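You operate a simulated robot arm through the tools that you are given. There is no shell and no other tool. Be economical: measure what you need, move in short steps, check, and stop when the job is done.

Carry out the task below with a simulated robot arm. There is one attempt and no reset: what you move stays moved.

## Task
Refill the low jar to its line from the salt drum.
Fine: both lids shut again, drum back. Set down upright: salt drum.
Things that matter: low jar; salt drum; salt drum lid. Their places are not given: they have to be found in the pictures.

Only the result counts: the job must be done as asked and must still hold three seconds after the hand-in. Knocking over, shifting, dropping, spilling or breaking anything else fails it. A push-on lid holds only when it is set on centred and level and pressed home; a screw cap is set on level and turned clockwise until tight.

## Robot
A 6-joint arm with a two-finger parallel gripper, fixed in place. Base frame: the origin is at the foot of the arm, x ahead of it, y to its left, z up; the work surface is at about z = 0.92. Readings come in m, rad, newtons and seconds.
With the tool pointing down near the work surface it reaches from about 0.32 to 0.7 m from the base axis. Its first joint turns from -2.897 to 2.897 rad. Payload 4.1 kg.
The tool frame sits at the grasp point between the pads (the TCP): z along the fingers, y along the line on which they close. The tips reach 0.023 m beyond it. Largest opening 0.094 m; finger width 0.038, thickness 0.01; the body of the gripper, 0.054 by 0.096 m, starts 0.039 m behind the TCP.
Orientation is that of the tool frame in the base frame, as a unit quaternion [w, x, y, z]. With the fingers straight down and closing along the base's y, the tool's x points along the base's -x, its y along +y and its z along -z.

## Interface
- The arm moves only by the tool apply_moves. Its arguments are lists of equal length, an entry for each row: "delta_rot": the turn, a rotation vector about the base's x, y, z in rad, a list of three; "slide": the shift along the base's x, y, z in m, a list of three; "fingers": the opening, from 0 (shut) to 1 (fully open). In form: {"delta_rot": [[ax, ay, az], ...], "slide": [[dx, dy, dz], ...], "fingers": [fingers, ...]}. A call has 1 to 12 rows; each row shifts and turns the commanded pose from where the row before left it. Rows are played at 5 a second. More than 0.05 m and 0.15 rad between two rows, or a gripper value outside its range, and nothing of the call is played. A pose out of reach is approached as far as the arm can. The call stops where the force on the tool passes 40 N (or 10 N more than at its start, if that is more) or the arm is blocked; 0.2 s more then pass. The fingers move at their own pace (about 0.045 m/s each) and stop on an object; they squeeze with about 35 N. The grip force told is the motor's: it shows also when the fingers shut on nothing. Time passes only in rows, and 0.2 s behind the last, so rows that do not move let the fingers close. It gives the time, the measured TCP pose, the force on the tool (base axes), the opening and the grip force at its end, in the units of the frame above (readings bear some noise), with the torque about the TCP (base axes, N m) and any sound that the robot's microphone picked up.
- Cameras (640 x 400 px; columns grow to the right, rows downward): "scene" is fixed at [0.3982, -0.4999, 1.7075]; the picture's right is [1.00, -0.06, 0.00], its down [-0.03, -0.55, -0.83] and it looks along [0.05, 0.83, -0.55] (base axes); focal length 308 px, centre (320, 200). "wrist" rides on the gripper at [0.086, 0.016, -0.074] in the tool frame; the picture's right is [-0.18, 0.98, 0.00], its down [-0.58, -0.11, -0.81] and it looks along [-0.79, -0.15, 0.59] (tool axes); focal length 243 px, centre (320, 200).
- camera(camera): a new picture of that camera. The clock stands still meanwhile.
- move_column(by): slides the trunk up (or, below 0, down) by that many m; the arm rides with it, the base frame stays. It gives what a move gives, with no picture.
- point_at(camera, pixels): for up to 12 pixels [column, row] of the newest picture of that camera ("zoom" is the newest enlarged one), the place [x, y, z] in the base frame of the surface seen there, good to about 0.002 m. The clock stands still meanwhile.
- zoom(camera, box): a new picture of the part [left, top, right, bottom] of that camera's present view, enlarged. The clock stands still meanwhile.
- job_done(): hands the job in; it is judged then, once.

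Keep the steps short. Do not move on a guess: measure, check each grasp and each placing, and mend mistakes. In all there are 80 turns and 54 pictures (those below and enlarged ones count). Leave the gripper open and the arm clear of the work at the hand-in unless told otherwise, and finish with a single line.

The tools are called after "Request:" as a command line: name --argument value ..., lists and objects as JSON in quotes. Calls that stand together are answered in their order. apply_moves: Moves the arm, as the interface text tells. Its arguments: {"type":"object","properties":{"delta_rot":{"type":"array"},"slide":{"type":"array"},"fingers":{"type":"array"}},"required":["delta_rot","slide","fingers"]} The other tools are called the same way: move_column (by) slides the trunk up or down; camera (camera) takes a picture; point_at (camera, pixels) gives the place of the surface under pixels of a picture; zoom (camera, box) takes an enlarged picture of a part of a camera's view; job_done () hands the job in.

At the start:

```text
clock: 0.0
tcp_pos: [0.1632, 0.3259, 1.3154]
orientation: [0.0, 0.0, 1.0, 0.0]
ft_force: [-0.6, 0.0, -0.1]
ft_torque: [0.01, -0.02, 0.02]
gripper_width: 0.0943
finger_force: 0.1
trunk travel left (down, up): [-0.525, 0.065]
```

scene: 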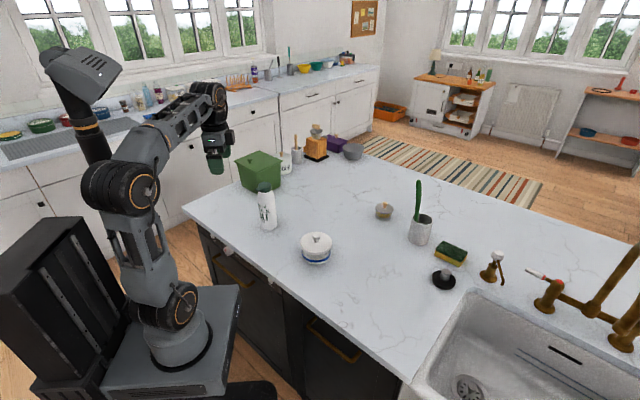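
wrist: 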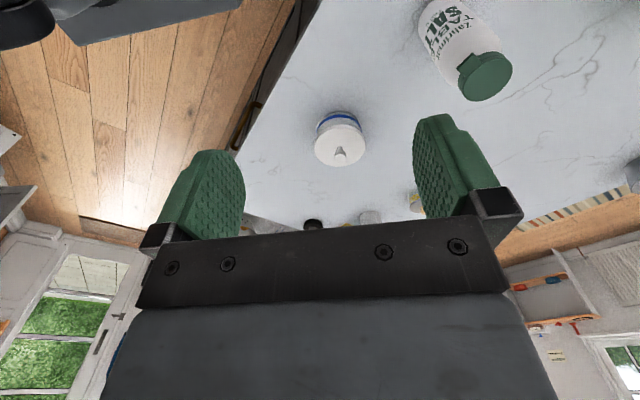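

I see the salt drum near (266,208) and a white lidded jar near (316,247). I zoom in on both.

Request:
zoom --camera "scene" --box '[230, 140, 390, 280]'

Request:
zoom --camera "wrist" --box '[280, 0, 540, 180]'

```text
2.86 times, centred on (310, 210) of scene
```

zoom: 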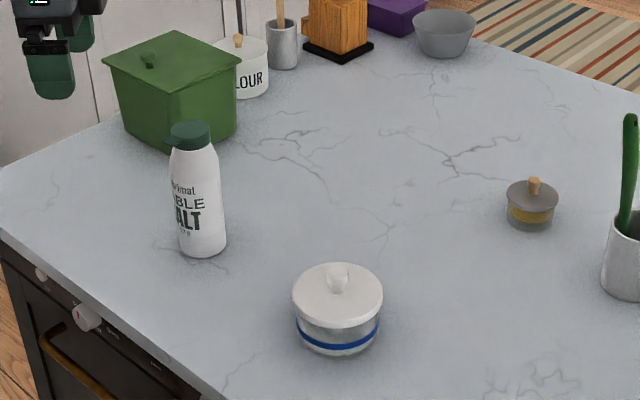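

```text
2.22 times, centred on (410, 90) of wrist
```

zoom: 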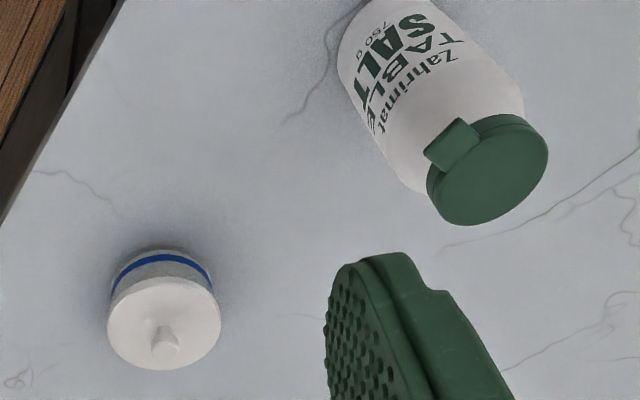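

Next I measure the drum and jar points and look closer at the other small jar and at the drum's cap.

Request:
zoom --camera "scene" --box '[245, 175, 295, 235]'

Request:
point_at --camera "scene" --pixels '[[264, 184], [264, 187], [258, 187], [272, 187], [267, 200], [268, 215], [269, 228], [315, 236], [315, 242], [300, 245], [332, 243], [316, 258]]'

Request:
zoom --camera "scene" --box '[290, 220, 345, 275]'

Request:
zoom --camera "scene" --box '[350, 170, 480, 300]'

```text
6.67 times, centred on (270, 205) of scene
```

zoom: 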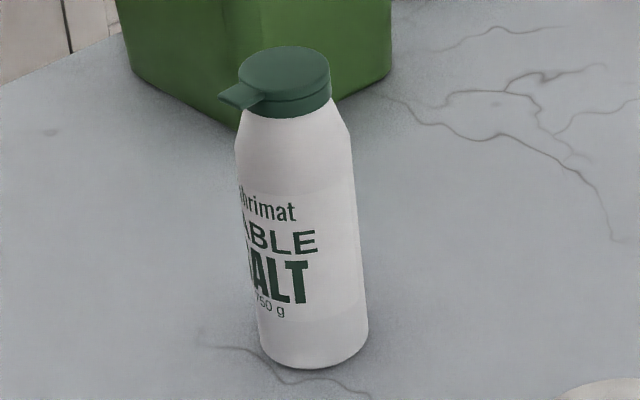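

```text
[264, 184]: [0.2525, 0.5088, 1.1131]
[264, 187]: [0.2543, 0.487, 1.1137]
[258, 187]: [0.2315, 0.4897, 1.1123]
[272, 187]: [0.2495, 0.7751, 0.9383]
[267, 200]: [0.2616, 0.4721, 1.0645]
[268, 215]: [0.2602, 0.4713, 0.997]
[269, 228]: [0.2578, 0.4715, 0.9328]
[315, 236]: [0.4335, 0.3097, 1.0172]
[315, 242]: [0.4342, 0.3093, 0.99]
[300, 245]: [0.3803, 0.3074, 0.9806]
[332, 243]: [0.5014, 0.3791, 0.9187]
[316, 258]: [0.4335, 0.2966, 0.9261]
```

```text
7.27 times, centred on (318, 248) of scene
```

zoom: 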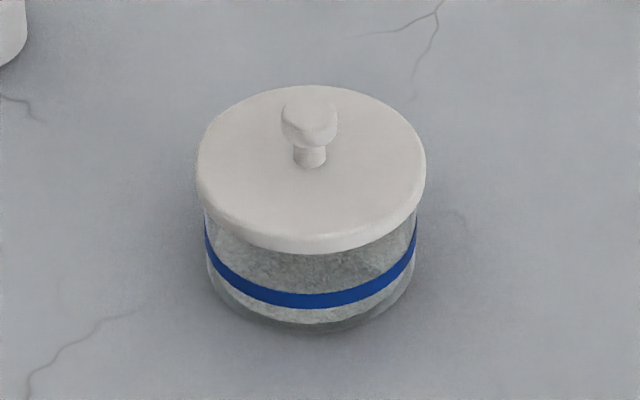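

```text
3.08 times, centred on (415, 235) of scene
```

zoom: 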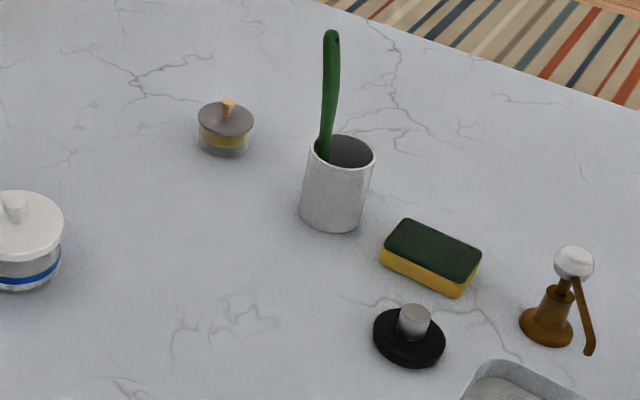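

There are two lidded jars, each with a line. I zoom in on the second at (383,211) to compare the salt levels.

Request:
zoom --camera "scene" --box '[370, 198, 400, 224]'

Request:
point_at --camera "scene" --pixels '[[383, 205], [383, 209], [377, 208], [383, 217], [383, 219], [260, 180], [319, 230], [311, 258], [308, 260], [317, 263], [278, 160], [266, 188]]'

```text
15.38 times, centred on (385, 211) of scene
```

zoom: 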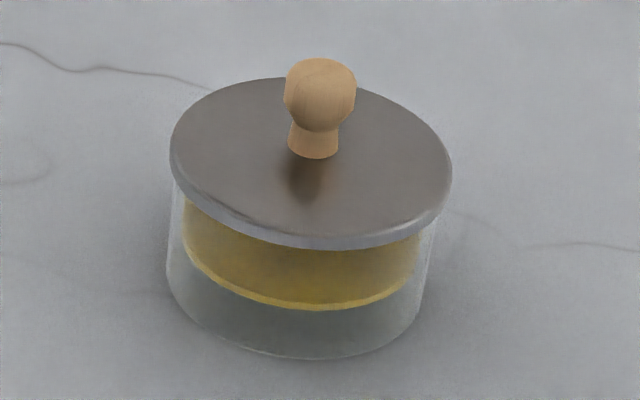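

```text
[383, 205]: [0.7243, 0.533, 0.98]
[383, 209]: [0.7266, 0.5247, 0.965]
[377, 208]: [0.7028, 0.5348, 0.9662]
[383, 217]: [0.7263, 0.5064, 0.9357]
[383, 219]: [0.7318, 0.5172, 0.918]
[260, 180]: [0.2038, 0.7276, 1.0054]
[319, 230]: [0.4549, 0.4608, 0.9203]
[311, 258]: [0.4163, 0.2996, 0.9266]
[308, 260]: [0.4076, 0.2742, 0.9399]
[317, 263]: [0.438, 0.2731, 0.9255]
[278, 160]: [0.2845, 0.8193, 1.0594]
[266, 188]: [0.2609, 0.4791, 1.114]
```

The low jar is the white-lidded one with the blue line: its salt sits just under the line. The other jar is out of reach and holds something yellow. I turn the tool so the wrist camera looks radially at the drum cap.

Request:
apply_moves --delta_rot '[[0, 0, 0.14], [0, 0, 0.14], [0, 0, 0.14], [0, 0, 0.14], [0, 0, 0.14], [0, 0, 0.14], [0, 0, 0.14], [0, 0, 0.12], [0, 0, 0]]' --slide '[[0, 0, 0], [0, 0, 0], [0, 0, 0], [0, 0, 0], [0, 0, 0], [0, 0, 0], [0, 0, -0.02], [0, 0, -0.03], [0, 0, 0]]' --fingers '[1, 1, 1, 1, 1, 1, 1, 1, 1]'

Request:
camera --camera "wrist"

```text
clock: 2.0
tcp_pos: [0.1637, 0.3237, 1.2634]
orientation: [0.0, -0.523, 0.852, 0.0]
ft_force: [-0.5, 0.2, 0.6]
ft_torque: [0.02, 0.02, -0.01]
gripper_width: 0.094
finger_force: 0.1
trunk travel left (down, up): [-0.525, 0.065]
```

```text
45 pictures are left
```

wrist: 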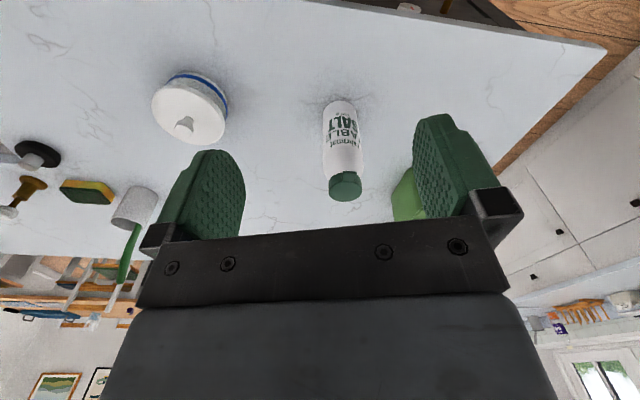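

The cap is in clear view at (345,186). I zoom in on it.

Request:
zoom --camera "wrist" --box '[300, 90, 400, 210]'

Request:
point_at --camera "wrist" --pixels '[[345, 190], [334, 188], [358, 188], [345, 181], [345, 199], [345, 173], [340, 177], [338, 140], [356, 130], [330, 140]]'

```text
3.33 times, centred on (350, 150) of wrist
```

zoom: 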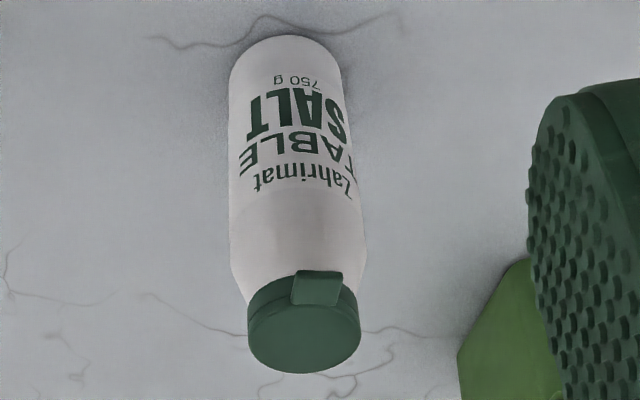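

```text
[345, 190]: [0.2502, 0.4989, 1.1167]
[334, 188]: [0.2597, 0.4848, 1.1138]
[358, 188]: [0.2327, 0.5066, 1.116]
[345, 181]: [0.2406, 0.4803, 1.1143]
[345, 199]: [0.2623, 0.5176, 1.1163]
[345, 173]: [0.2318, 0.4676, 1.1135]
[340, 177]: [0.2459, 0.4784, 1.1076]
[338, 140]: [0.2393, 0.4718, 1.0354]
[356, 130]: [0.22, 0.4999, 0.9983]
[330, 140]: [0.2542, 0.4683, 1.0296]
```

I look more closely at the cap from both cameras to learn how it opens.

Request:
zoom --camera "wrist" --box '[325, 165, 365, 205]'

Request:
zoom --camera "scene" --box '[254, 178, 282, 198]'

```text
10.00 times, centred on (345, 185) of wrist
```

zoom: 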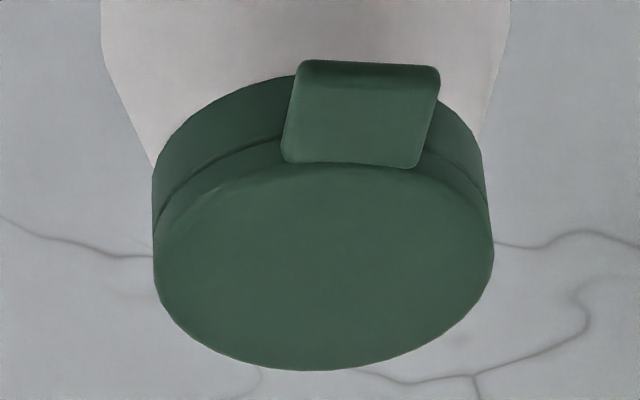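

```text
16.00 times, centred on (268, 188) of scene
```

zoom: 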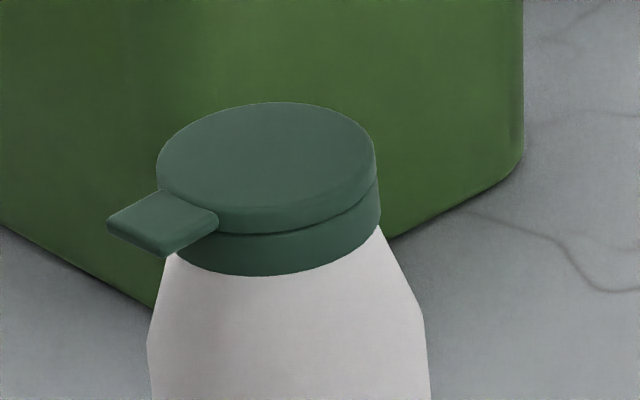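

The cap is a flip-top: the tab faces the robot, so the hinge is on the far side. I do the jar lid first and measure the jar's knob and rim in the current wrist picture.

Request:
zoom --camera "wrist" --box '[140, 60, 240, 150]'

Request:
point_at --camera "wrist" --pixels '[[184, 123], [186, 120], [181, 127], [165, 95], [155, 110], [190, 142], [219, 120], [207, 98], [190, 76], [225, 105], [180, 83], [235, 70]]'

```text
4.44 times, centred on (190, 105) of wrist
```

zoom: 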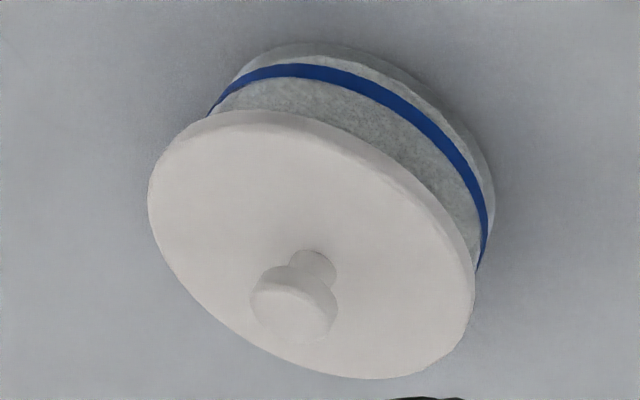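

```text
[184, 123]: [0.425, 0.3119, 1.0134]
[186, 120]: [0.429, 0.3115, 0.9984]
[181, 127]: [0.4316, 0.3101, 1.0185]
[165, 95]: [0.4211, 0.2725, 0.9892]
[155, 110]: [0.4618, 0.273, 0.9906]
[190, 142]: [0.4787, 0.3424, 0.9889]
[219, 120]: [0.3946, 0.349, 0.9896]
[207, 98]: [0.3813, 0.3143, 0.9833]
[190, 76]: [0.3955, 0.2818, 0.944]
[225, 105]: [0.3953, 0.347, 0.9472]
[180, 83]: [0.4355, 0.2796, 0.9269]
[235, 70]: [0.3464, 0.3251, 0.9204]
```

The knob centre is near (0.434, 0.312) with its top at 1.018, and the lid plate is at 0.989. I move above the knob and check.

Request:
apply_moves --delta_rot '[[0, 0, -0.1], [0, 0, -0.1], [0, 0, -0.1], [0, 0, -0.1], [0, 0, 0], [0, 0, 0], [0, 0, 0], [0, 0, 0]]' --slide '[[0.045, 0, 0], [0.045, -0.002, -0.01], [0.045, -0.002, -0.02], [0.045, -0.002, -0.03], [0.045, -0.002, -0.04], [0.045, -0.0037, -0.04], [0, 0, -0.033], [0, 0, 0]]' --fingers '[1, 1, 1, 1, 0.7, 0.7, 0.7, 0.7]'

Request:
camera --camera "wrist"

```text
refused: row 4 steps farther than a row can; nothing moved
```

```text
40 pictures are left
```

wrist: 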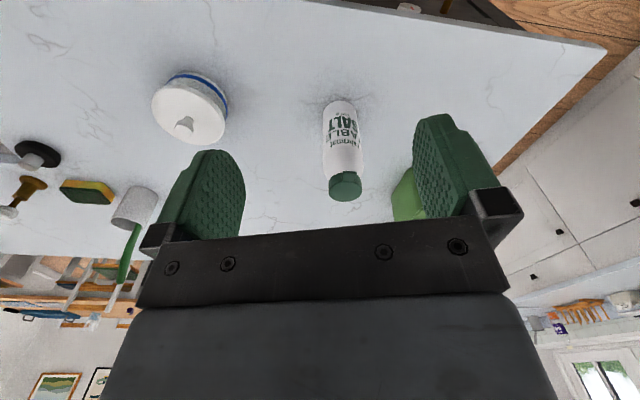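

The step was too long, so nothing moved. I resend it with smaller steps.

Request:
apply_moves --delta_rot '[[0, 0, -0.1], [0, 0, -0.1], [0, 0, -0.1], [0, 0, -0.1], [0, 0, 0], [0, 0, 0], [0, 0, 0], [0, 0, 0], [0, 0, 0], [0, 0, 0]]' --slide '[[0.035, -0.002, 0], [0.035, -0.002, -0.01], [0.035, -0.002, -0.02], [0.035, -0.002, -0.025], [0.035, -0.002, -0.025], [0.035, -0.0017, -0.025], [0.035, 0, -0.025], [0.0253, 0, -0.025], [0, 0, -0.02], [0, 0, 0]]' --fingers '[1, 1, 1, 1, 0.7, 0.7, 0.7, 0.7, 0.7, 0.7]'

Request:
camera --camera "wrist"

```text
clock: 4.2
tcp_pos: [0.4346, 0.3153, 1.0899]
orientation: [0.0, -0.343, 0.939, 0.0]
ft_force: [-0.3, 0.4, 0.2]
ft_torque: [0.01, 0.01, -0.01]
gripper_width: 0.066
finger_force: 0.0
trunk travel left (down, up): [-0.525, 0.065]
```

```text
39 pictures are left
```

wrist: 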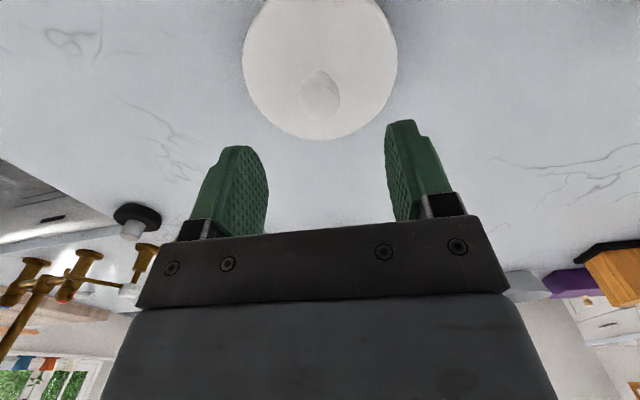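

The knob at (320,95) lies between the fingers. I measure it and the rim precisely.

Request:
point_at --camera "wrist" --pixels '[[320, 97], [320, 106], [306, 97], [335, 97], [245, 60], [394, 60], [320, 136], [270, 115], [375, 113], [320, 85], [318, 75]]'

```text
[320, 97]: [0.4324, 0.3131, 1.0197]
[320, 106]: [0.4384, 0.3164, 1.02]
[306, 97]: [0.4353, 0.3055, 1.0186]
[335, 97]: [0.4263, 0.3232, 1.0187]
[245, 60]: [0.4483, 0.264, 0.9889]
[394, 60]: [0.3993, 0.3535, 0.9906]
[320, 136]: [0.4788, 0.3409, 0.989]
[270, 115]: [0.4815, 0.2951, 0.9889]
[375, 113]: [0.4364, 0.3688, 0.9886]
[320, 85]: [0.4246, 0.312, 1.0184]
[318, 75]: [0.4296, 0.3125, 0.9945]
```

The lid centre is (0.432, 0.3145) with a radius of about 0.053. I lower to z 1.016 and close on the knob.

Request:
apply_moves --delta_rot '[[0, 0, 0], [0, 0, 0], [0, 0, 0], [0, 0, 0], [0, 0, 0], [0, 0, 0], [0, 0, 0], [0, 0, 0]]' --slide '[[-0.0026, -0.0008, -0.03], [0, 0, -0.03], [0, 0, -0.014], [0, 0, 0], [0, 0, 0], [0, 0, 0], [0, 0, 0], [0, 0, 0]]' --fingers '[0.7, 0.7, 0.7, 0.7, 0, 0, 0, 0]'

```text
clock: 6.0
tcp_pos: [0.4313, 0.3134, 1.0144]
orientation: [0.0, -0.343, 0.939, 0.001]
ft_force: [1.1, -0.7, 0.1]
ft_torque: [0.03, 0.0, 0.0]
gripper_width: 0.0251
finger_force: 35.0
trunk travel left (down, up): [-0.525, 0.065]
heard: snap
```

The knob is gripped at a width of 0.025. I lift straight up slowly.

Request:
apply_moves --delta_rot '[[0, 0, 0], [0, 0, 0], [0, 0, 0], [0, 0, 0], [0, 0, 0]]' --slide '[[0, 0, 0.01], [0, 0, 0.02], [0, 0, 0.03], [0, 0, 0.03], [0, 0, 0]]' --fingers '[0, 0, 0, 0, 0]'

Request:
camera --camera "scene"

```text
clock: 7.2
tcp_pos: [0.4306, 0.313, 1.1069]
orientation: [0.0, -0.343, 0.939, 0.0]
ft_force: [-0.4, -0.9, -0.3]
ft_torque: [-0.05, 0.03, 0.01]
gripper_width: 0.025
finger_force: 35.4
trunk travel left (down, up): [-0.525, 0.065]
```

```text
38 pictures are left
```

scene: 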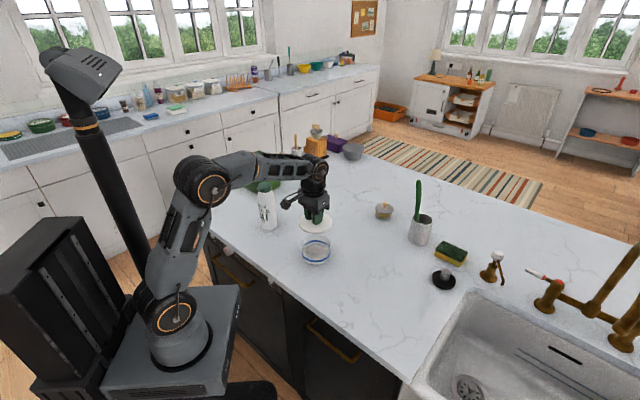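

The lid came off and the jar stayed in place. I zoom into the open jar to read the salt level and line, and check the free counter at (360,275) for the lid.

Request:
zoom --camera "scene" --box '[296, 226, 340, 270]'

Request:
point_at --camera "scene" --pixels '[[360, 275], [345, 275], [375, 275], [316, 240], [316, 246], [316, 250], [316, 257], [316, 262], [305, 245], [327, 245]]'

```text
9.09 times, centred on (318, 248) of scene
```

zoom: 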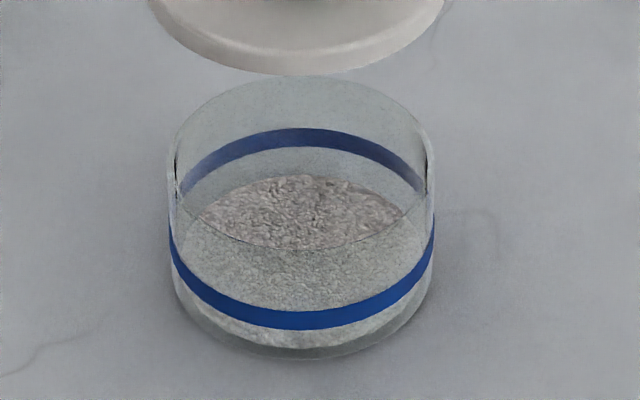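

```text
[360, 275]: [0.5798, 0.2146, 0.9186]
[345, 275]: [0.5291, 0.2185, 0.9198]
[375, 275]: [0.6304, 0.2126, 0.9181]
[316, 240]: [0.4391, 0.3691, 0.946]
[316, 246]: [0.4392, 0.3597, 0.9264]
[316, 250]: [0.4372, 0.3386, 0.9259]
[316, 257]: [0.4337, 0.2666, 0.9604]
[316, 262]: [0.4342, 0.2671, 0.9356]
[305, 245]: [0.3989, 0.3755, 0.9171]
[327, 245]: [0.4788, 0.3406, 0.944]
```

The salt surface is at z≈0.926 and the line at about 0.943. I set the lid on the free counter near (0.58, 0.215).

Request:
apply_moves --delta_rot '[[0, 0, 0], [0, 0, 0], [0, 0, 0], [0, 0, 0], [0, 0, 0], [0, 0, 0], [0, 0, 0], [0, 0, 0], [0, 0, 0], [0, 0, 0]]' --slide '[[0.03, -0.02, 0], [0.03, -0.02, 0], [0.03, -0.02, 0], [0.03, -0.02, 0], [0.029, -0.018, 0], [0, 0, -0.04], [0, 0, -0.04], [0, 0, -0.035], [0, 0, -0.015], [0, 0, 0]]' --fingers '[0, 0, 0, 0, 0, 0, 0, 0, 0, 0]'

Request:
zoom --camera "scene" --box '[310, 210, 410, 310]'

```text
clock: 9.4
tcp_pos: [0.5795, 0.2147, 0.9755]
orientation: [0.0, -0.342, 0.94, -0.001]
ft_force: [-0.7, -0.7, 0.3]
ft_torque: [0.01, -0.05, -0.03]
gripper_width: 0.0254
finger_force: 35.2
trunk travel left (down, up): [-0.525, 0.065]
```

```text
4.00 times, centred on (360, 260) of scene
```

zoom: 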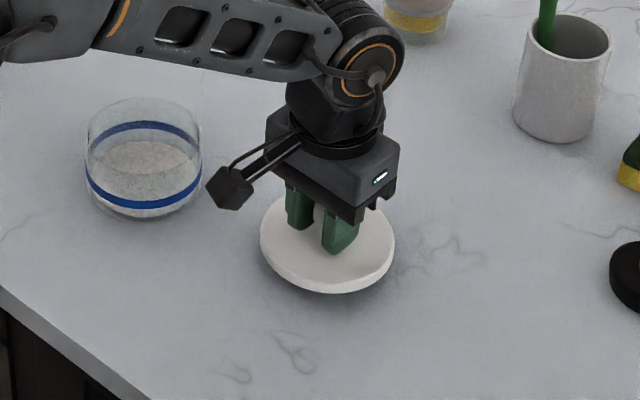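

The lid is still some way above the counter with no contact. I keep lowering in small steps until the force shows contact.

Request:
apply_moves --delta_rot '[[0, 0, 0], [0, 0, 0], [0, 0, 0], [0, 0, 0], [0, 0, 0], [0, 0, 0]]' --slide '[[0, 0, -0.005], [0, 0, -0.004], [0, 0, -0.003], [0, 0, -0.003], [0, 0, -0.002], [0, 0, 0]]' --fingers '[0, 0, 0, 0, 0, 0]'

```text
clock: 10.8
tcp_pos: [0.5799, 0.2147, 0.9571]
orientation: [0.001, -0.342, 0.94, 0.001]
ft_force: [-0.1, 0.1, 0.1]
ft_torque: [-0.01, 0.02, 0.0]
gripper_width: 0.025
finger_force: 35.3
trunk travel left (down, up): [-0.525, 0.065]
```

There is no clear contact yet. I keep lowering gently.

Request:
apply_moves --delta_rot '[[0, 0, 0], [0, 0, 0], [0, 0, 0], [0, 0, 0], [0, 0, 0]]' --slide '[[0, 0, -0.002], [0, 0, -0.002], [0, 0, -0.002], [0, 0, -0.002], [0, 0, 0]]' --fingers '[0, 0, 0, 0, 0]'

Request:
zoom --camera "scene" --box '[335, 240, 385, 290]'

```text
clock: 12.1
tcp_pos: [0.5814, 0.2163, 0.956]
orientation: [0.007, -0.343, 0.939, -0.001]
ft_force: [-1.4, -1.2, 14.8]
ft_torque: [-0.16, 0.35, -0.06]
gripper_width: 0.0251
finger_force: 34.8
trunk travel left (down, up): [-0.525, 0.065]
stopped in row 5: the force on the tool passed its limit at 41 N (the readings are from after the stop); the commanded pose is now the measured one
```

```text
8.00 times, centred on (360, 265) of scene
```

zoom: 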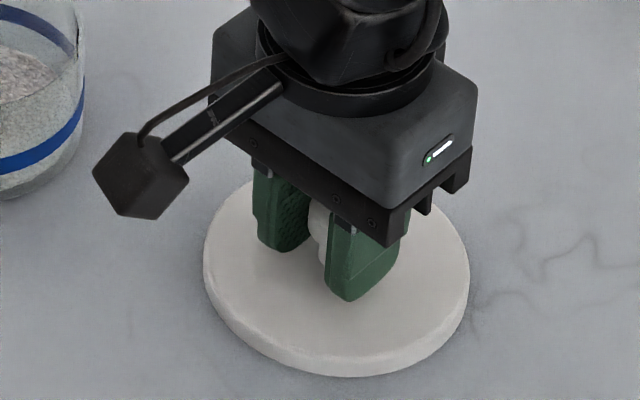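

Contact: the lid sits flat on the counter. I open and rise clear.

Request:
apply_moves --delta_rot '[[0, 0, 0], [0, 0, 0], [0, 0, 0], [0, 0, 0], [0, 0, 0], [0, 0, 0], [0, 0, 0], [0, 0, 0], [0, 0, 0]]' --slide '[[0, 0, 0.001], [0, 0, 0], [0, 0, 0], [0, 0, 0.03], [0, 0, 0.045], [0, 0, 0.045], [0, 0, 0.045], [0, 0, 0.045], [0, 0, 0.045]]' --fingers '[0.7, 0.7, 0.7, 0.7, 0.7, 0.7, 0.7, 0.7, 0.7]'

Request:
apply_moves --delta_rot '[[0, 0, 0.05], [0, 0, 0.05], [0, 0, 0.05], [0, 0, 0.05], [0, 0, 0.05], [0, 0, 0.05], [0, 0, 0.02], [0, 0, 0], [0, 0, 0], [0, 0, 0]]' --slide '[[-0.04, 0.016, 0], [-0.04, 0.016, 0], [-0.04, 0.016, 0], [-0.04, 0.016, 0], [-0.04, 0.016, 0], [-0.04, 0.016, 0], [-0.04, 0.016, 0], [-0.04, 0.016, 0], [-0.04, 0.014, 0], [0, 0, 0]]' --fingers '[1, 1, 1, 1, 1, 1, 1, 1, 1, 1]'

Request:
apply_moves --delta_rot '[[0.122, -0.0748, 0], [0.122, -0.0748, 0], [0.122, -0.0748, 0], [0.122, -0.0748, 0], [0.122, -0.0748, 0], [0.122, -0.0748, 0], [0.122, -0.0748, 0], [0.122, -0.0748, 0], [0.122, -0.0748, 0], [0.122, -0.0748, 0], [0.122, -0.0748, 0], [0, 0, 0]]' --slide '[[0, 0, 0], [0, 0, 0], [0, 0, 0], [0, 0, 0], [0, 0, 0], [0, 0, 0], [0, 0, 0], [0, 0, 0], [0, 0, 0], [0, 0, 0], [0, 0, 0], [0, 0, 0]]' --fingers '[1, 1, 1, 1, 1, 1, 1, 1, 1, 1, 1, 1]'

Request:
camera --camera "scene"

```text
clock: 14.1
tcp_pos: [0.5823, 0.2142, 1.2093]
orientation: [0.004, -0.343, 0.939, 0.0]
ft_force: [0.4, 0.3, 0.5]
ft_torque: [0.0, 0.0, 0.0]
gripper_width: 0.066
finger_force: 0.0
trunk travel left (down, up): [-0.525, 0.065]
```

```text
clock: 16.3
tcp_pos: [0.2221, 0.3558, 1.2096]
orientation: [0.004, -0.487, 0.873, 0.0]
ft_force: [-0.2, 0.0, -0.1]
ft_torque: [-0.01, 0.01, -0.01]
gripper_width: 0.094
finger_force: 0.2
trunk travel left (down, up): [-0.525, 0.065]
```

```text
clock: 18.9
tcp_pos: [0.2257, 0.3683, 1.2136]
orientation: [0.621, -0.341, 0.615, 0.346]
ft_force: [0.3, 0.0, 0.7]
ft_torque: [0.01, 0.01, 0.02]
gripper_width: 0.0939
finger_force: 0.0
out of reach, approached as far as the arm can: row 11
trunk travel left (down, up): [-0.525, 0.065]
```

```text
34 pictures are left
```

scene: 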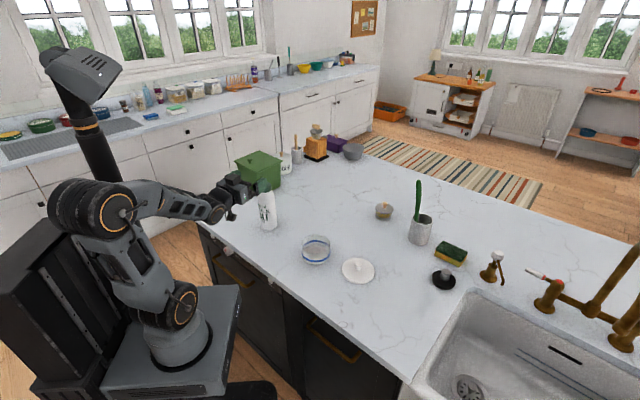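

The tool is now horizontal, pointing at the drum. I roll it a quarter turn so the fingers close vertically, with the camera on the right.

Request:
apply_moves --delta_rot '[[-0.0755, -0.1214, 0], [-0.0755, -0.1214, 0], [-0.0755, -0.1214, 0], [-0.0755, -0.1214, 0], [-0.0755, -0.1214, 0], [-0.0755, -0.1214, 0], [-0.0755, -0.1214, 0], [-0.0755, -0.1214, 0], [-0.0755, -0.1214, 0], [-0.0755, -0.1214, 0], [-0.0755, -0.1214, 0], [0, 0, 0]]' --slide '[[0, 0, 0], [0, 0, 0], [0, 0, 0], [0, 0, 0], [0, 0, 0], [0, 0, 0], [0, 0, 0], [0, 0, 0], [0, 0, 0], [0, 0, 0], [0, 0, 0], [0, 0, 0]]' --fingers '[1, 1, 1, 1, 1, 1, 1, 1, 1, 1, 1, 1]'

Request:
camera --camera "wrist"

```text
clock: 21.5
tcp_pos: [0.2259, 0.3664, 1.2141]
orientation: [-0.679, 0.683, -0.189, 0.191]
ft_force: [0.4, -0.3, 1.0]
ft_torque: [0.01, 0.02, -0.03]
gripper_width: 0.094
finger_force: 0.0
trunk travel left (down, up): [-0.525, 0.065]
```

```text
33 pictures are left
```

wrist: 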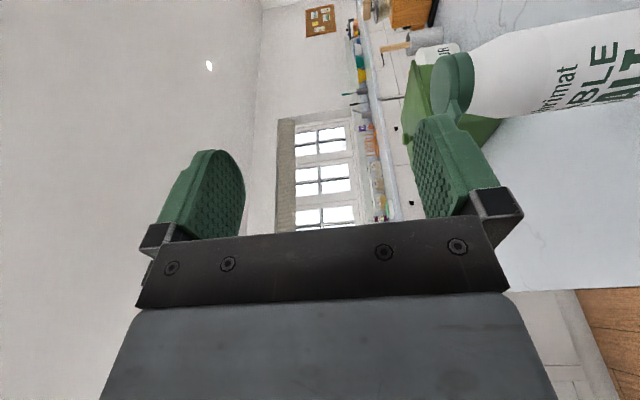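

The cap and tab show at (455,90). I measure the tab from here.

Request:
zoom --camera "wrist" --box '[410, 35, 510, 135]'

Request:
zoom --camera "scene" --box '[220, 160, 300, 240]'

```text
4.00 times, centred on (460, 85) of wrist
```

zoom: 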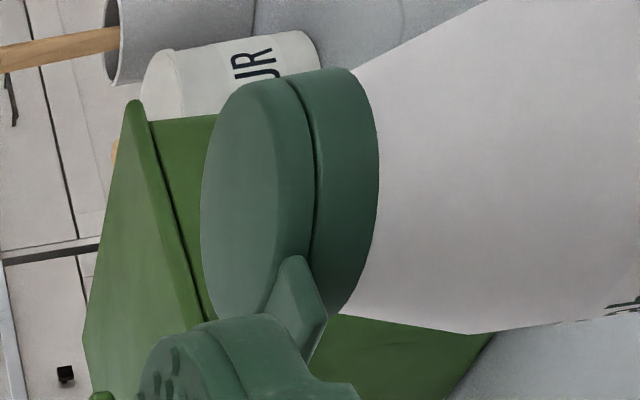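

```text
5.00 times, centred on (260, 200) of scene
```

zoom: 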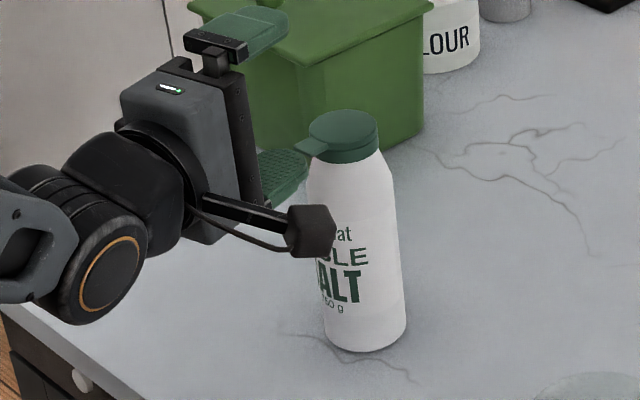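

Request:
point_at --camera "wrist" --pixels '[[453, 109], [456, 112], [451, 104], [459, 116], [456, 74], [454, 74], [459, 74], [473, 80], [475, 82], [440, 85], [500, 90]]'

Request:
point_at --camera "zoom" --pixels '[[302, 147], [298, 148], [312, 144], [320, 148], [316, 153], [325, 141], [345, 125], [345, 142], [345, 150], [345, 158], [320, 165], [350, 230]]'

```text
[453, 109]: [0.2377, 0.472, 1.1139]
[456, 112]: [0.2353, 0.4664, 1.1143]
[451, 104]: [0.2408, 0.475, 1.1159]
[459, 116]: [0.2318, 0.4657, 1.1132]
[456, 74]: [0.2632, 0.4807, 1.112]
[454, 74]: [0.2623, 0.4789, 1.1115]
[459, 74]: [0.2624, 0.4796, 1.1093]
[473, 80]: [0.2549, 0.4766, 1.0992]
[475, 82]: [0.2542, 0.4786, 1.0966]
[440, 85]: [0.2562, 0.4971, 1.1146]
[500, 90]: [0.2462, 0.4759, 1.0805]
```

```text
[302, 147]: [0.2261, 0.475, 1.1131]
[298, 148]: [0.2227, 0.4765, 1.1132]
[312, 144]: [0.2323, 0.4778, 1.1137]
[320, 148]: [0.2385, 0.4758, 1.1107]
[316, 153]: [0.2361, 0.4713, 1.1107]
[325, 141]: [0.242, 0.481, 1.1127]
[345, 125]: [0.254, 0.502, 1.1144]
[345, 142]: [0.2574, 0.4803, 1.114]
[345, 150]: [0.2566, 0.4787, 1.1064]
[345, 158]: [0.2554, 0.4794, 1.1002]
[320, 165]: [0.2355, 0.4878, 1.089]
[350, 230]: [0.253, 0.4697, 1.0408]
```

Tab tip centre is about (0.228, 0.470, top 1.1135, underside ≈1.110), and the cap centre is (0.251, 0.500). I line up with the tab at a standoff, with the lower finger just under the tab's height.

Request:
apply_moves --delta_rot '[[0, 0, -0.055], [0, 0, -0.055], [0, 0, 0], [0, 0, 0], [0, 0, 0], [0, 0, 0]]' --slide '[[-0.012, 0.018, 0], [-0.012, 0.018, -0.015], [-0.012, 0.0186, -0.015], [0, 0, -0.016], [0, 0, -0.016], [0, 0, 0]]' --fingers '[1, 1, 1, 1, 1, 1]'

Request:
camera --camera "wrist"

Request:
zoom --camera "scene" --box '[220, 160, 300, 240]'

```text
clock: 22.9
tcp_pos: [0.1906, 0.4213, 1.1522]
orientation: [-0.668, 0.671, -0.227, 0.228]
ft_force: [-0.8, 0.4, -0.5]
ft_torque: [-0.01, -0.01, 0.01]
gripper_width: 0.0941
finger_force: 0.1
trunk travel left (down, up): [-0.525, 0.065]
```

```text
30 pictures are left
```

wrist: 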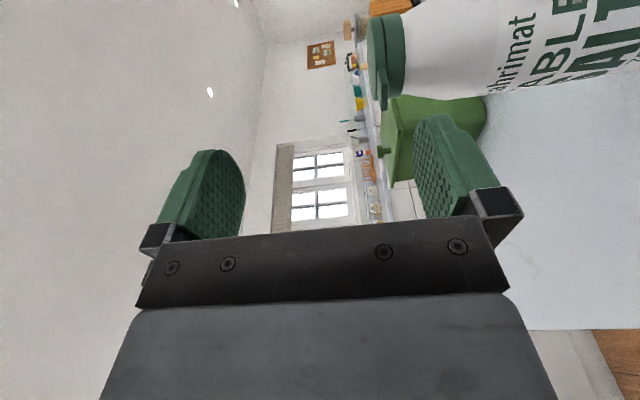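

```text
5.00 times, centred on (260, 200) of scene
```

zoom: 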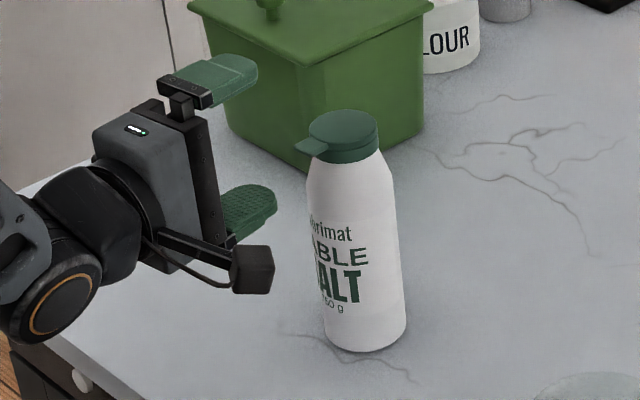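

Good alignment. I check the lower pad's actual height.

Request:
point_at --camera "zoom" --pixels '[[262, 192], [250, 200], [272, 190], [270, 210], [300, 150]]'

```text
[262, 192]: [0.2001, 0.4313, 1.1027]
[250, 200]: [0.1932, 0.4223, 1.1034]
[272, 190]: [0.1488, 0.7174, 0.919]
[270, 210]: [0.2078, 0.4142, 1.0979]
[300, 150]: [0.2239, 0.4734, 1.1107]
```

The pad is at 1.1035 and the tab's underside at about 1.110, so there is clearance. I slide in about 48 mm in small steps.

Request:
apply_moves --delta_rot '[[0, 0, 0], [0, 0, 0], [0, 0, 0], [0, 0, 0], [0, 0, 0], [0, 0, 0]]' --slide '[[0.0073, 0.0095, 0], [0.0073, 0.0095, 0], [0.0061, 0.0079, 0], [0.0049, 0.0063, 0], [0.0037, 0.0048, 0], [0, 0, 0]]' --fingers '[1, 1, 1, 1, 1, 1]'

Request:
zoom --camera "scene" --box '[230, 160, 300, 230]'

```text
clock: 24.3
tcp_pos: [0.2181, 0.4588, 1.1532]
orientation: [-0.668, 0.67, -0.227, 0.228]
ft_force: [0.0, -0.1, 0.5]
ft_torque: [0.0, -0.02, 0.01]
gripper_width: 0.0937
finger_force: 0.1
trunk travel left (down, up): [-0.525, 0.065]
```

```text
5.71 times, centred on (265, 195) of scene
```

zoom: 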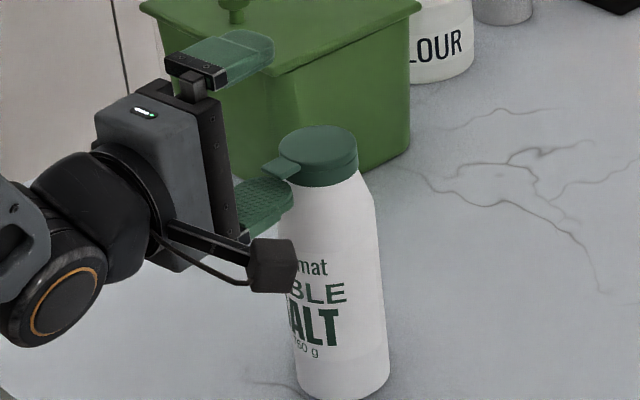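

The finger is under the tab with no force. I lift in small steps.

Request:
apply_moves --delta_rot '[[0, 0, 0], [0, 0, 0], [0, 0, 0], [0, 0, 0], [0, 0, 0]]' --slide '[[0, 0, 0.004], [0, 0, 0.003], [0, 0, 0.003], [0, 0, 0.003], [0, 0, 0]]' --fingers '[1, 1, 1, 1, 1]'

Request:
zoom --camera "scene" --box '[230, 160, 300, 230]'

```text
clock: 25.5
tcp_pos: [0.2182, 0.4599, 1.1651]
orientation: [-0.668, 0.671, -0.227, 0.227]
ft_force: [-0.3, -0.6, 0.1]
ft_torque: [-0.01, -0.01, -0.02]
gripper_width: 0.0941
finger_force: 0.1
trunk travel left (down, up): [-0.525, 0.065]
```

```text
5.71 times, centred on (265, 195) of scene
```

zoom: 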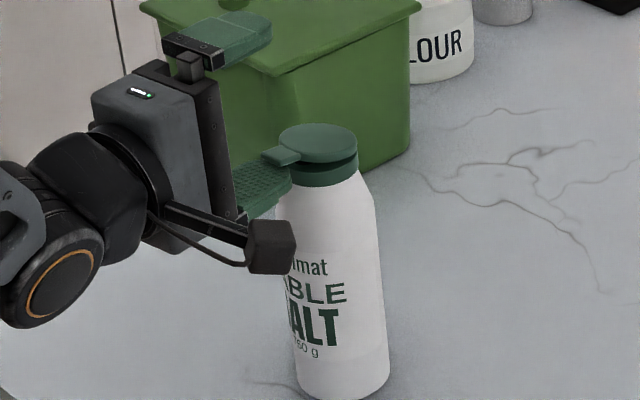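

The lid is hinging up cleanly and the drum is still. I follow the arc up and over the hinge to open it fully.

Request:
apply_moves --delta_rot '[[0, 0, 0], [0, 0, 0], [0, 0, 0], [0, 0, 0], [0, 0, 0], [0, 0, 0], [0, 0, 0], [0, 0, 0], [0, 0, 0]]' --slide '[[0.003, 0.004, 0.012], [0.0049, 0.0063, 0.012], [0.006, 0.008, 0.008], [0.0073, 0.0095, 0.006], [0.0073, 0.0095, 0.003], [0.0073, 0.0095, 0], [0.0049, 0.0063, 0], [0.0037, 0.0048, 0], [0, 0, 0]]' --fingers '[1, 1, 1, 1, 1, 1, 1, 1, 1]'

Request:
zoom --camera "scene" --box '[230, 160, 300, 230]'

```text
clock: 27.5
tcp_pos: [0.2637, 0.517, 1.2059]
orientation: [-0.668, 0.671, -0.226, 0.227]
ft_force: [0.1, -0.3, 0.4]
ft_torque: [-0.02, 0.02, 0.01]
gripper_width: 0.094
finger_force: 0.2
trunk travel left (down, up): [-0.525, 0.065]
```

```text
5.71 times, centred on (265, 195) of scene
```

zoom: 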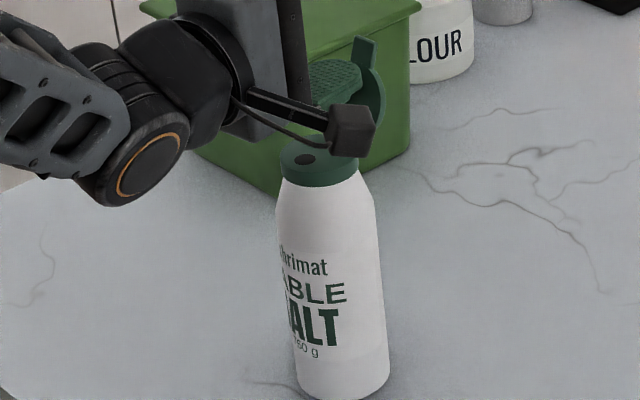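

The lid is past vertical, and a pour hole shows on the tab side. I nudge it a little further, back out, and see whether it stays open.

Request:
apply_moves --delta_rot '[[0, 0, 0], [0, 0, 0], [0, 0, 0], [0, 0, 0], [0, 0, 0], [0, 0, 0], [0, 0, 0], [0, 0, 0], [0, 0, 0]]' --slide '[[0.006, 0.008, -0.003], [0.005, 0.006, -0.003], [0, 0, 0], [-0.02, -0.026, 0.004], [-0.025, -0.033, 0], [-0.025, -0.033, 0], [-0.02, -0.026, 0], [-0.012, -0.016, 0], [0, 0, 0]]' --fingers '[1, 1, 1, 1, 1, 1, 1, 1, 1]'

Request:
camera --camera "wrist"

Request:
zoom --camera "scene" --box '[230, 160, 300, 230]'

```text
clock: 29.5
tcp_pos: [0.1703, 0.397, 1.2058]
orientation: [-0.668, 0.671, -0.227, 0.228]
ft_force: [0.5, -0.4, -0.4]
ft_torque: [0.01, -0.01, 0.02]
gripper_width: 0.0942
finger_force: 0.0
trunk travel left (down, up): [-0.525, 0.065]
```

```text
25 pictures are left
```

wrist: 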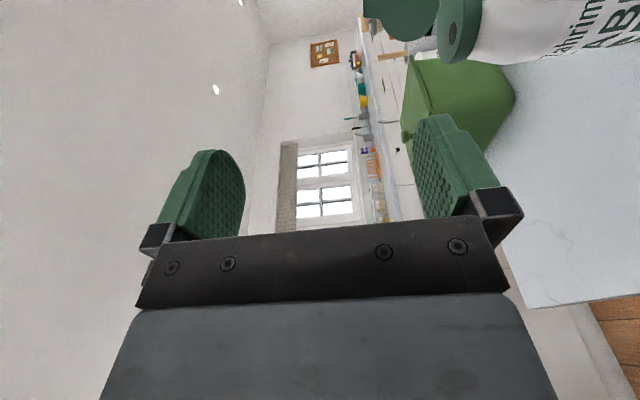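

```text
5.71 times, centred on (265, 195) of scene
```

zoom: 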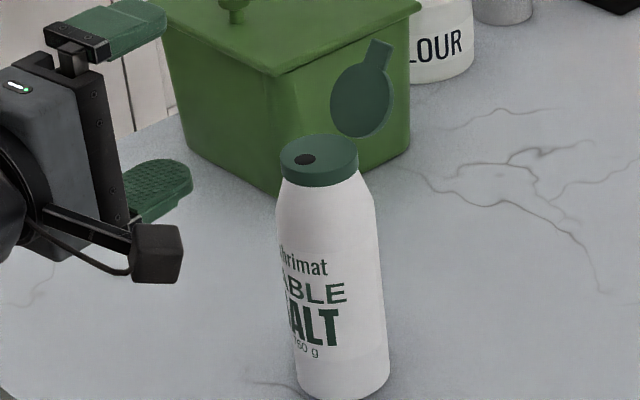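

The lid stays open. To pour through the hole, which faces the robot side, I will hold the drum from the +x/−y side and tip it to the left. I turn the tool to azimuth ~110° at a safe standoff, then roll it so the fingers close horizontally.

Request:
apply_moves --delta_rot '[[0, 0, 0.125], [0, 0, 0.125], [0, 0, 0.125], [0, 0, 0.125], [0, 0, 0.125], [0, 0, 0.125], [0, 0, 0.125], [0, 0, 0.125], [0, 0, 0]]' --slide '[[0.016, -0.01, 0], [0.016, -0.01, 0], [0.016, -0.005, 0], [0.016, 0, 0], [0.016, 0, 0], [0.016, 0, 0], [0.016, 0.003, 0], [0.013, 0.003, 0], [0, 0, 0]]' --fingers '[1, 1, 1, 1, 1, 1, 1, 1, 1]'

Request:
apply_moves --delta_rot '[[-0.0488, 0.1342, 0], [-0.0488, 0.1342, 0], [-0.0488, 0.1342, 0], [-0.0488, 0.1342, 0], [-0.0488, 0.1342, 0], [-0.0488, 0.1342, 0], [-0.0488, 0.1342, 0], [-0.0488, 0.1342, 0], [-0.0488, 0.1342, 0], [-0.0488, 0.1342, 0], [-0.0488, 0.1342, 0], [0, 0, 0]]' --slide '[[0, 0, 0], [0, 0, 0], [0, 0, 0], [0, 0, 0], [0, 0, 0], [0, 0, 0], [0, 0, 0], [0, 0, 0], [0, 0, 0], [0, 0, 0], [0, 0, 0], [0, 0, 0]]' --fingers '[1, 1, 1, 1, 1, 1, 1, 1, 1, 1, 1, 1]'

Request:
camera --camera "scene"

```text
clock: 31.7
tcp_pos: [-0.0348, 0.3429, 1.269]
orientation: [-0.693, 0.713, 0.079, -0.073]
ft_force: [0.6, -0.2, 0.0]
ft_torque: [-0.01, -0.01, 0.0]
gripper_width: 0.0938
finger_force: 0.0
out of reach, approached as far as the arm can: row 2, 3, 4, 5, 6, 7, 8
trunk travel left (down, up): [-0.525, 0.065]
stopped in row 9: the arm was blocked; the commanded pose is now the measured one
```

```text
clock: 34.5
tcp_pos: [-0.0397, 0.3353, 1.2585]
orientation: [-0.396, 0.603, -0.462, -0.516]
ft_force: [-0.1, -0.2, 0.1]
ft_torque: [0.0, 0.02, 0.01]
gripper_width: 0.0937
finger_force: 0.2
out of reach, approached as far as the arm can: row 3, 4, 5, 6, 7, 8, 9, 10, 11
trunk travel left (down, up): [-0.525, 0.065]
stopped in row 12: the arm was blocked; the commanded pose is now the measured one
```

```text
23 pictures are left
```

scene: 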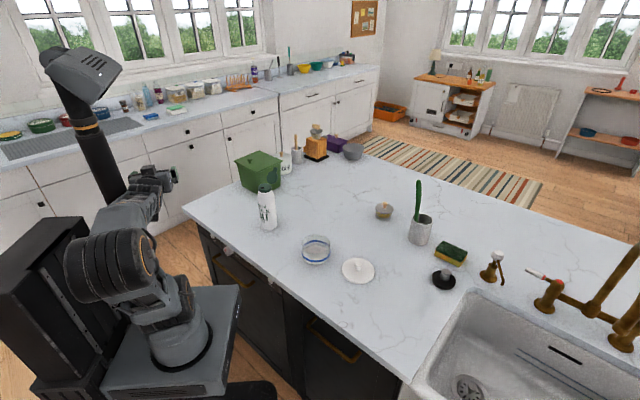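

The path ran too close to the base, so the arm stalled short, clear of everything. The tool already points at about azimuth 105° with the fingers closing horizontally. I shift it outward in +x and check.

Request:
apply_moves --delta_rot '[[0, 0, 0], [0, 0, 0], [0, 0, 0], [0, 0, 0], [0, 0, 0], [0, 0, 0]]' --slide '[[0.035, 0, 0], [0.035, 0, 0], [0.035, 0, 0], [0.035, 0, 0], [0.035, 0, 0], [0, 0, 0]]' --fingers '[1, 1, 1, 1, 1, 1]'

```text
clock: 35.9
tcp_pos: [-0.0247, 0.3269, 1.2583]
orientation: [-0.394, 0.611, -0.48, -0.491]
ft_force: [0.2, -0.2, -1.1]
ft_torque: [-0.02, -0.02, 0.0]
gripper_width: 0.0942
finger_force: 0.0
out of reach, approached as far as the arm can: row 1, 2, 3, 4, 5
trunk travel left (down, up): [-0.525, 0.065]
```

Something still limits the arm in this pose. I return to tool-down, which is a roomy posture, then travel and re-orient further from the base.

Request:
apply_moves --delta_rot '[[-0.138, -0.037, 0], [-0.138, -0.037, 0], [-0.138, -0.037, 0], [-0.138, -0.037, 0], [-0.138, -0.037, 0], [-0.138, -0.037, 0], [-0.138, -0.037, 0], [-0.138, -0.037, 0], [-0.138, -0.037, 0], [-0.138, -0.037, 0], [0, 0, 0]]' --slide '[[0, 0.008, 0], [0, 0.008, 0], [0, 0.008, 0], [0, 0.008, 0], [0, 0.008, 0], [0, 0.008, 0], [0, 0, 0], [0, 0, 0], [0, 0, 0], [0, 0, 0], [0, 0, 0]]' --fingers '[1, 1, 1, 1, 1, 1, 1, 1, 1, 1, 1]'

```text
clock: 38.3
tcp_pos: [0.11, 0.366, 1.2082]
orientation: [0.053, 0.785, -0.604, -0.127]
ft_force: [-0.7, -0.3, 1.0]
ft_torque: [0.0, -0.02, 0.0]
gripper_width: 0.0938
finger_force: 0.0
out of reach, approached as far as the arm can: row 1, 3, 4, 5, 6, 7, 8, 9, 10
trunk travel left (down, up): [-0.525, 0.065]
```

The tool is nearly down now. I travel to about (0.42, 0.25, 1.26), which is open space.

Request:
apply_moves --delta_rot '[[0, 0, 0], [0, 0, 0], [0, 0, 0], [0, 0, 0], [0, 0, 0], [0, 0, 0], [0, 0, 0], [0, 0, 0], [0, 0, 0]]' --slide '[[0.036, -0.016, 0], [0.036, -0.016, 0], [0.036, -0.016, 0], [0.036, -0.016, 0], [0.036, -0.016, 0], [0.036, -0.016, 0], [0.036, -0.016, 0], [0.036, -0.016, 0], [0, 0, 0]]' --fingers '[1, 1, 1, 1, 1, 1, 1, 1, 1]'

```text
clock: 40.3
tcp_pos: [0.3807, 0.259, 1.2066]
orientation: [0.041, 0.78, -0.603, -0.165]
ft_force: [0.6, 0.1, 0.2]
ft_torque: [0.0, 0.03, -0.02]
gripper_width: 0.0941
finger_force: 0.0
out of reach, approached as far as the arm can: row 4, 5, 6, 7, 8
trunk travel left (down, up): [-0.525, 0.065]
```

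The arm still reports a limit. I look at its posture.

Request:
zoom --camera "scene" --box '[20, 80, 420, 330]'

```text
1.60 times, centred on (220, 205) of scene
```

zoom: 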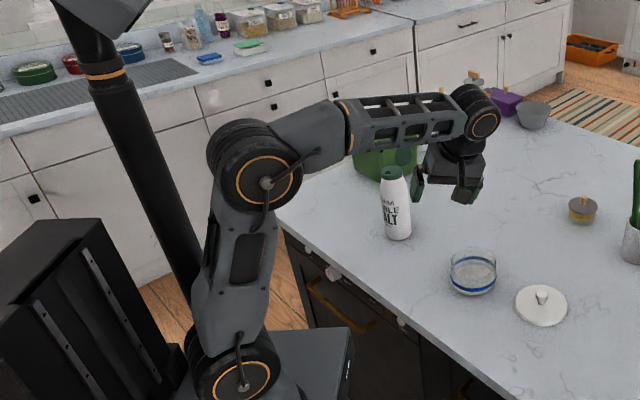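

The arm has a forearm roll and a bend wrist. For tipping left, the better posture is camera-up, with the tool turned half around. I yaw back about 174° in place, in free space.

Request:
apply_moves --delta_rot '[[0, 0, -0.145], [0, 0, -0.145], [0, 0, -0.145], [0, 0, -0.145], [0, 0, -0.145], [0, 0, -0.145], [0, 0, -0.145], [0, 0, -0.145], [0, 0, -0.145], [0, 0, -0.145], [0, 0, -0.145], [0, 0, 0]]' --slide '[[0, 0, 0], [0, 0, 0], [0, 0, 0], [0, 0, 0], [0, 0, 0], [0, 0, 0], [0, 0, 0], [0, 0, 0], [0, 0, 0], [0, 0, 0], [0, 0, 0], [0, 0, 0]]' --fingers '[1, 1, 1, 1, 1, 1, 1, 1, 1, 1, 1, 1]'

```text
clock: 42.9
tcp_pos: [0.4268, 0.1352, 1.1715]
orientation: [0.078, -0.118, 0.979, 0.145]
ft_force: [-0.4, -0.4, -0.7]
ft_torque: [0.02, 0.0, 0.0]
gripper_width: 0.094
finger_force: 0.0
out of reach, approached as far as the arm can: row 9, 10, 11
trunk travel left (down, up): [-0.525, 0.065]
```

The arm is off its command, so the wrist seems to be in a flipped branch. I look closely at it.

Request:
zoom --camera "scene" --box '[120, 90, 380, 280]'

```text
2.11 times, centred on (250, 185) of scene
```

zoom: 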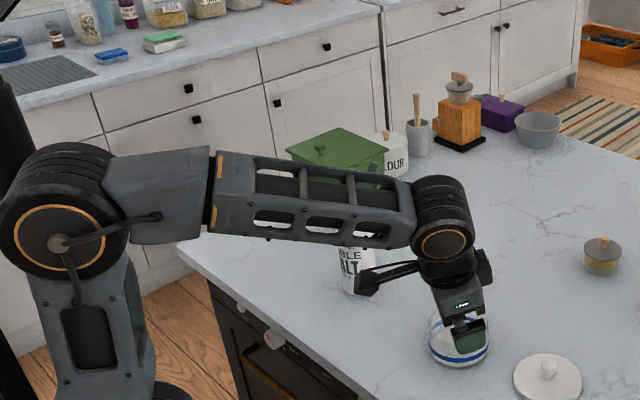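

The wrist bend has flipped and its roll is near a limit with this yaw. Undoing the yaw keeps it in range, and tipping left with the camera below then suits this branch. I undo the yaw, then raise the tool to horizontal here, where there is room.

Request:
apply_moves --delta_rot '[[0, 0, 0.145], [0, 0, 0.145], [0, 0, 0.145], [0, 0, 0.145], [0, 0, 0.145], [0, 0, 0.145], [0, 0, 0.145], [0, 0, 0.145], [0, 0, 0.145], [0, 0, 0.145], [0, 0, 0.145], [0, 0, 0]]' --slide '[[0, 0, 0], [0, 0, 0], [0, 0, 0], [0, 0, 0], [0, 0, 0], [0, 0, 0], [0, 0, 0], [0, 0, 0], [0, 0, 0], [0, 0, 0], [0, 0, 0], [0, 0, 0]]' --fingers '[1, 1, 1, 1, 1, 1, 1, 1, 1, 1, 1, 1]'

Request:
apply_moves --delta_rot '[[0.138, 0.037, 0], [0.138, 0.037, 0], [0.138, 0.037, 0], [0.138, 0.037, 0], [0.138, 0.037, 0], [0.138, 0.037, 0], [0.138, 0.037, 0], [0.138, 0.037, 0], [0.138, 0.037, 0], [0.138, 0.037, 0], [0.138, 0.037, 0], [0, 0, 0]]' --slide '[[0, 0, 0], [0, 0, 0], [0, 0, 0], [0, 0, 0], [0, 0, 0], [0, 0, 0], [0, 0, 0], [0, 0, 0], [0, 0, 0], [0, 0, 0], [0, 0, 0], [0, 0, 0]]' --fingers '[1, 1, 1, 1, 1, 1, 1, 1, 1, 1, 1, 1]'

```text
clock: 45.5
tcp_pos: [0.4162, 0.167, 1.1692]
orientation: [0.025, 0.775, -0.604, -0.188]
ft_force: [0.0, 0.1, -1.1]
ft_torque: [-0.01, 0.0, -0.02]
gripper_width: 0.094
finger_force: 0.0
out of reach, approached as far as the arm can: row 9, 10, 11
trunk travel left (down, up): [-0.525, 0.065]
```

```text
clock: 48.1
tcp_pos: [0.408, 0.1973, 1.1602]
orientation: [0.399, -0.542, 0.307, 0.673]
ft_force: [-0.1, 0.4, -0.1]
ft_torque: [-0.01, 0.0, 0.01]
gripper_width: 0.0938
finger_force: 0.1
out of reach, approached as far as the arm can: row 11
trunk travel left (down, up): [-0.525, 0.065]
```

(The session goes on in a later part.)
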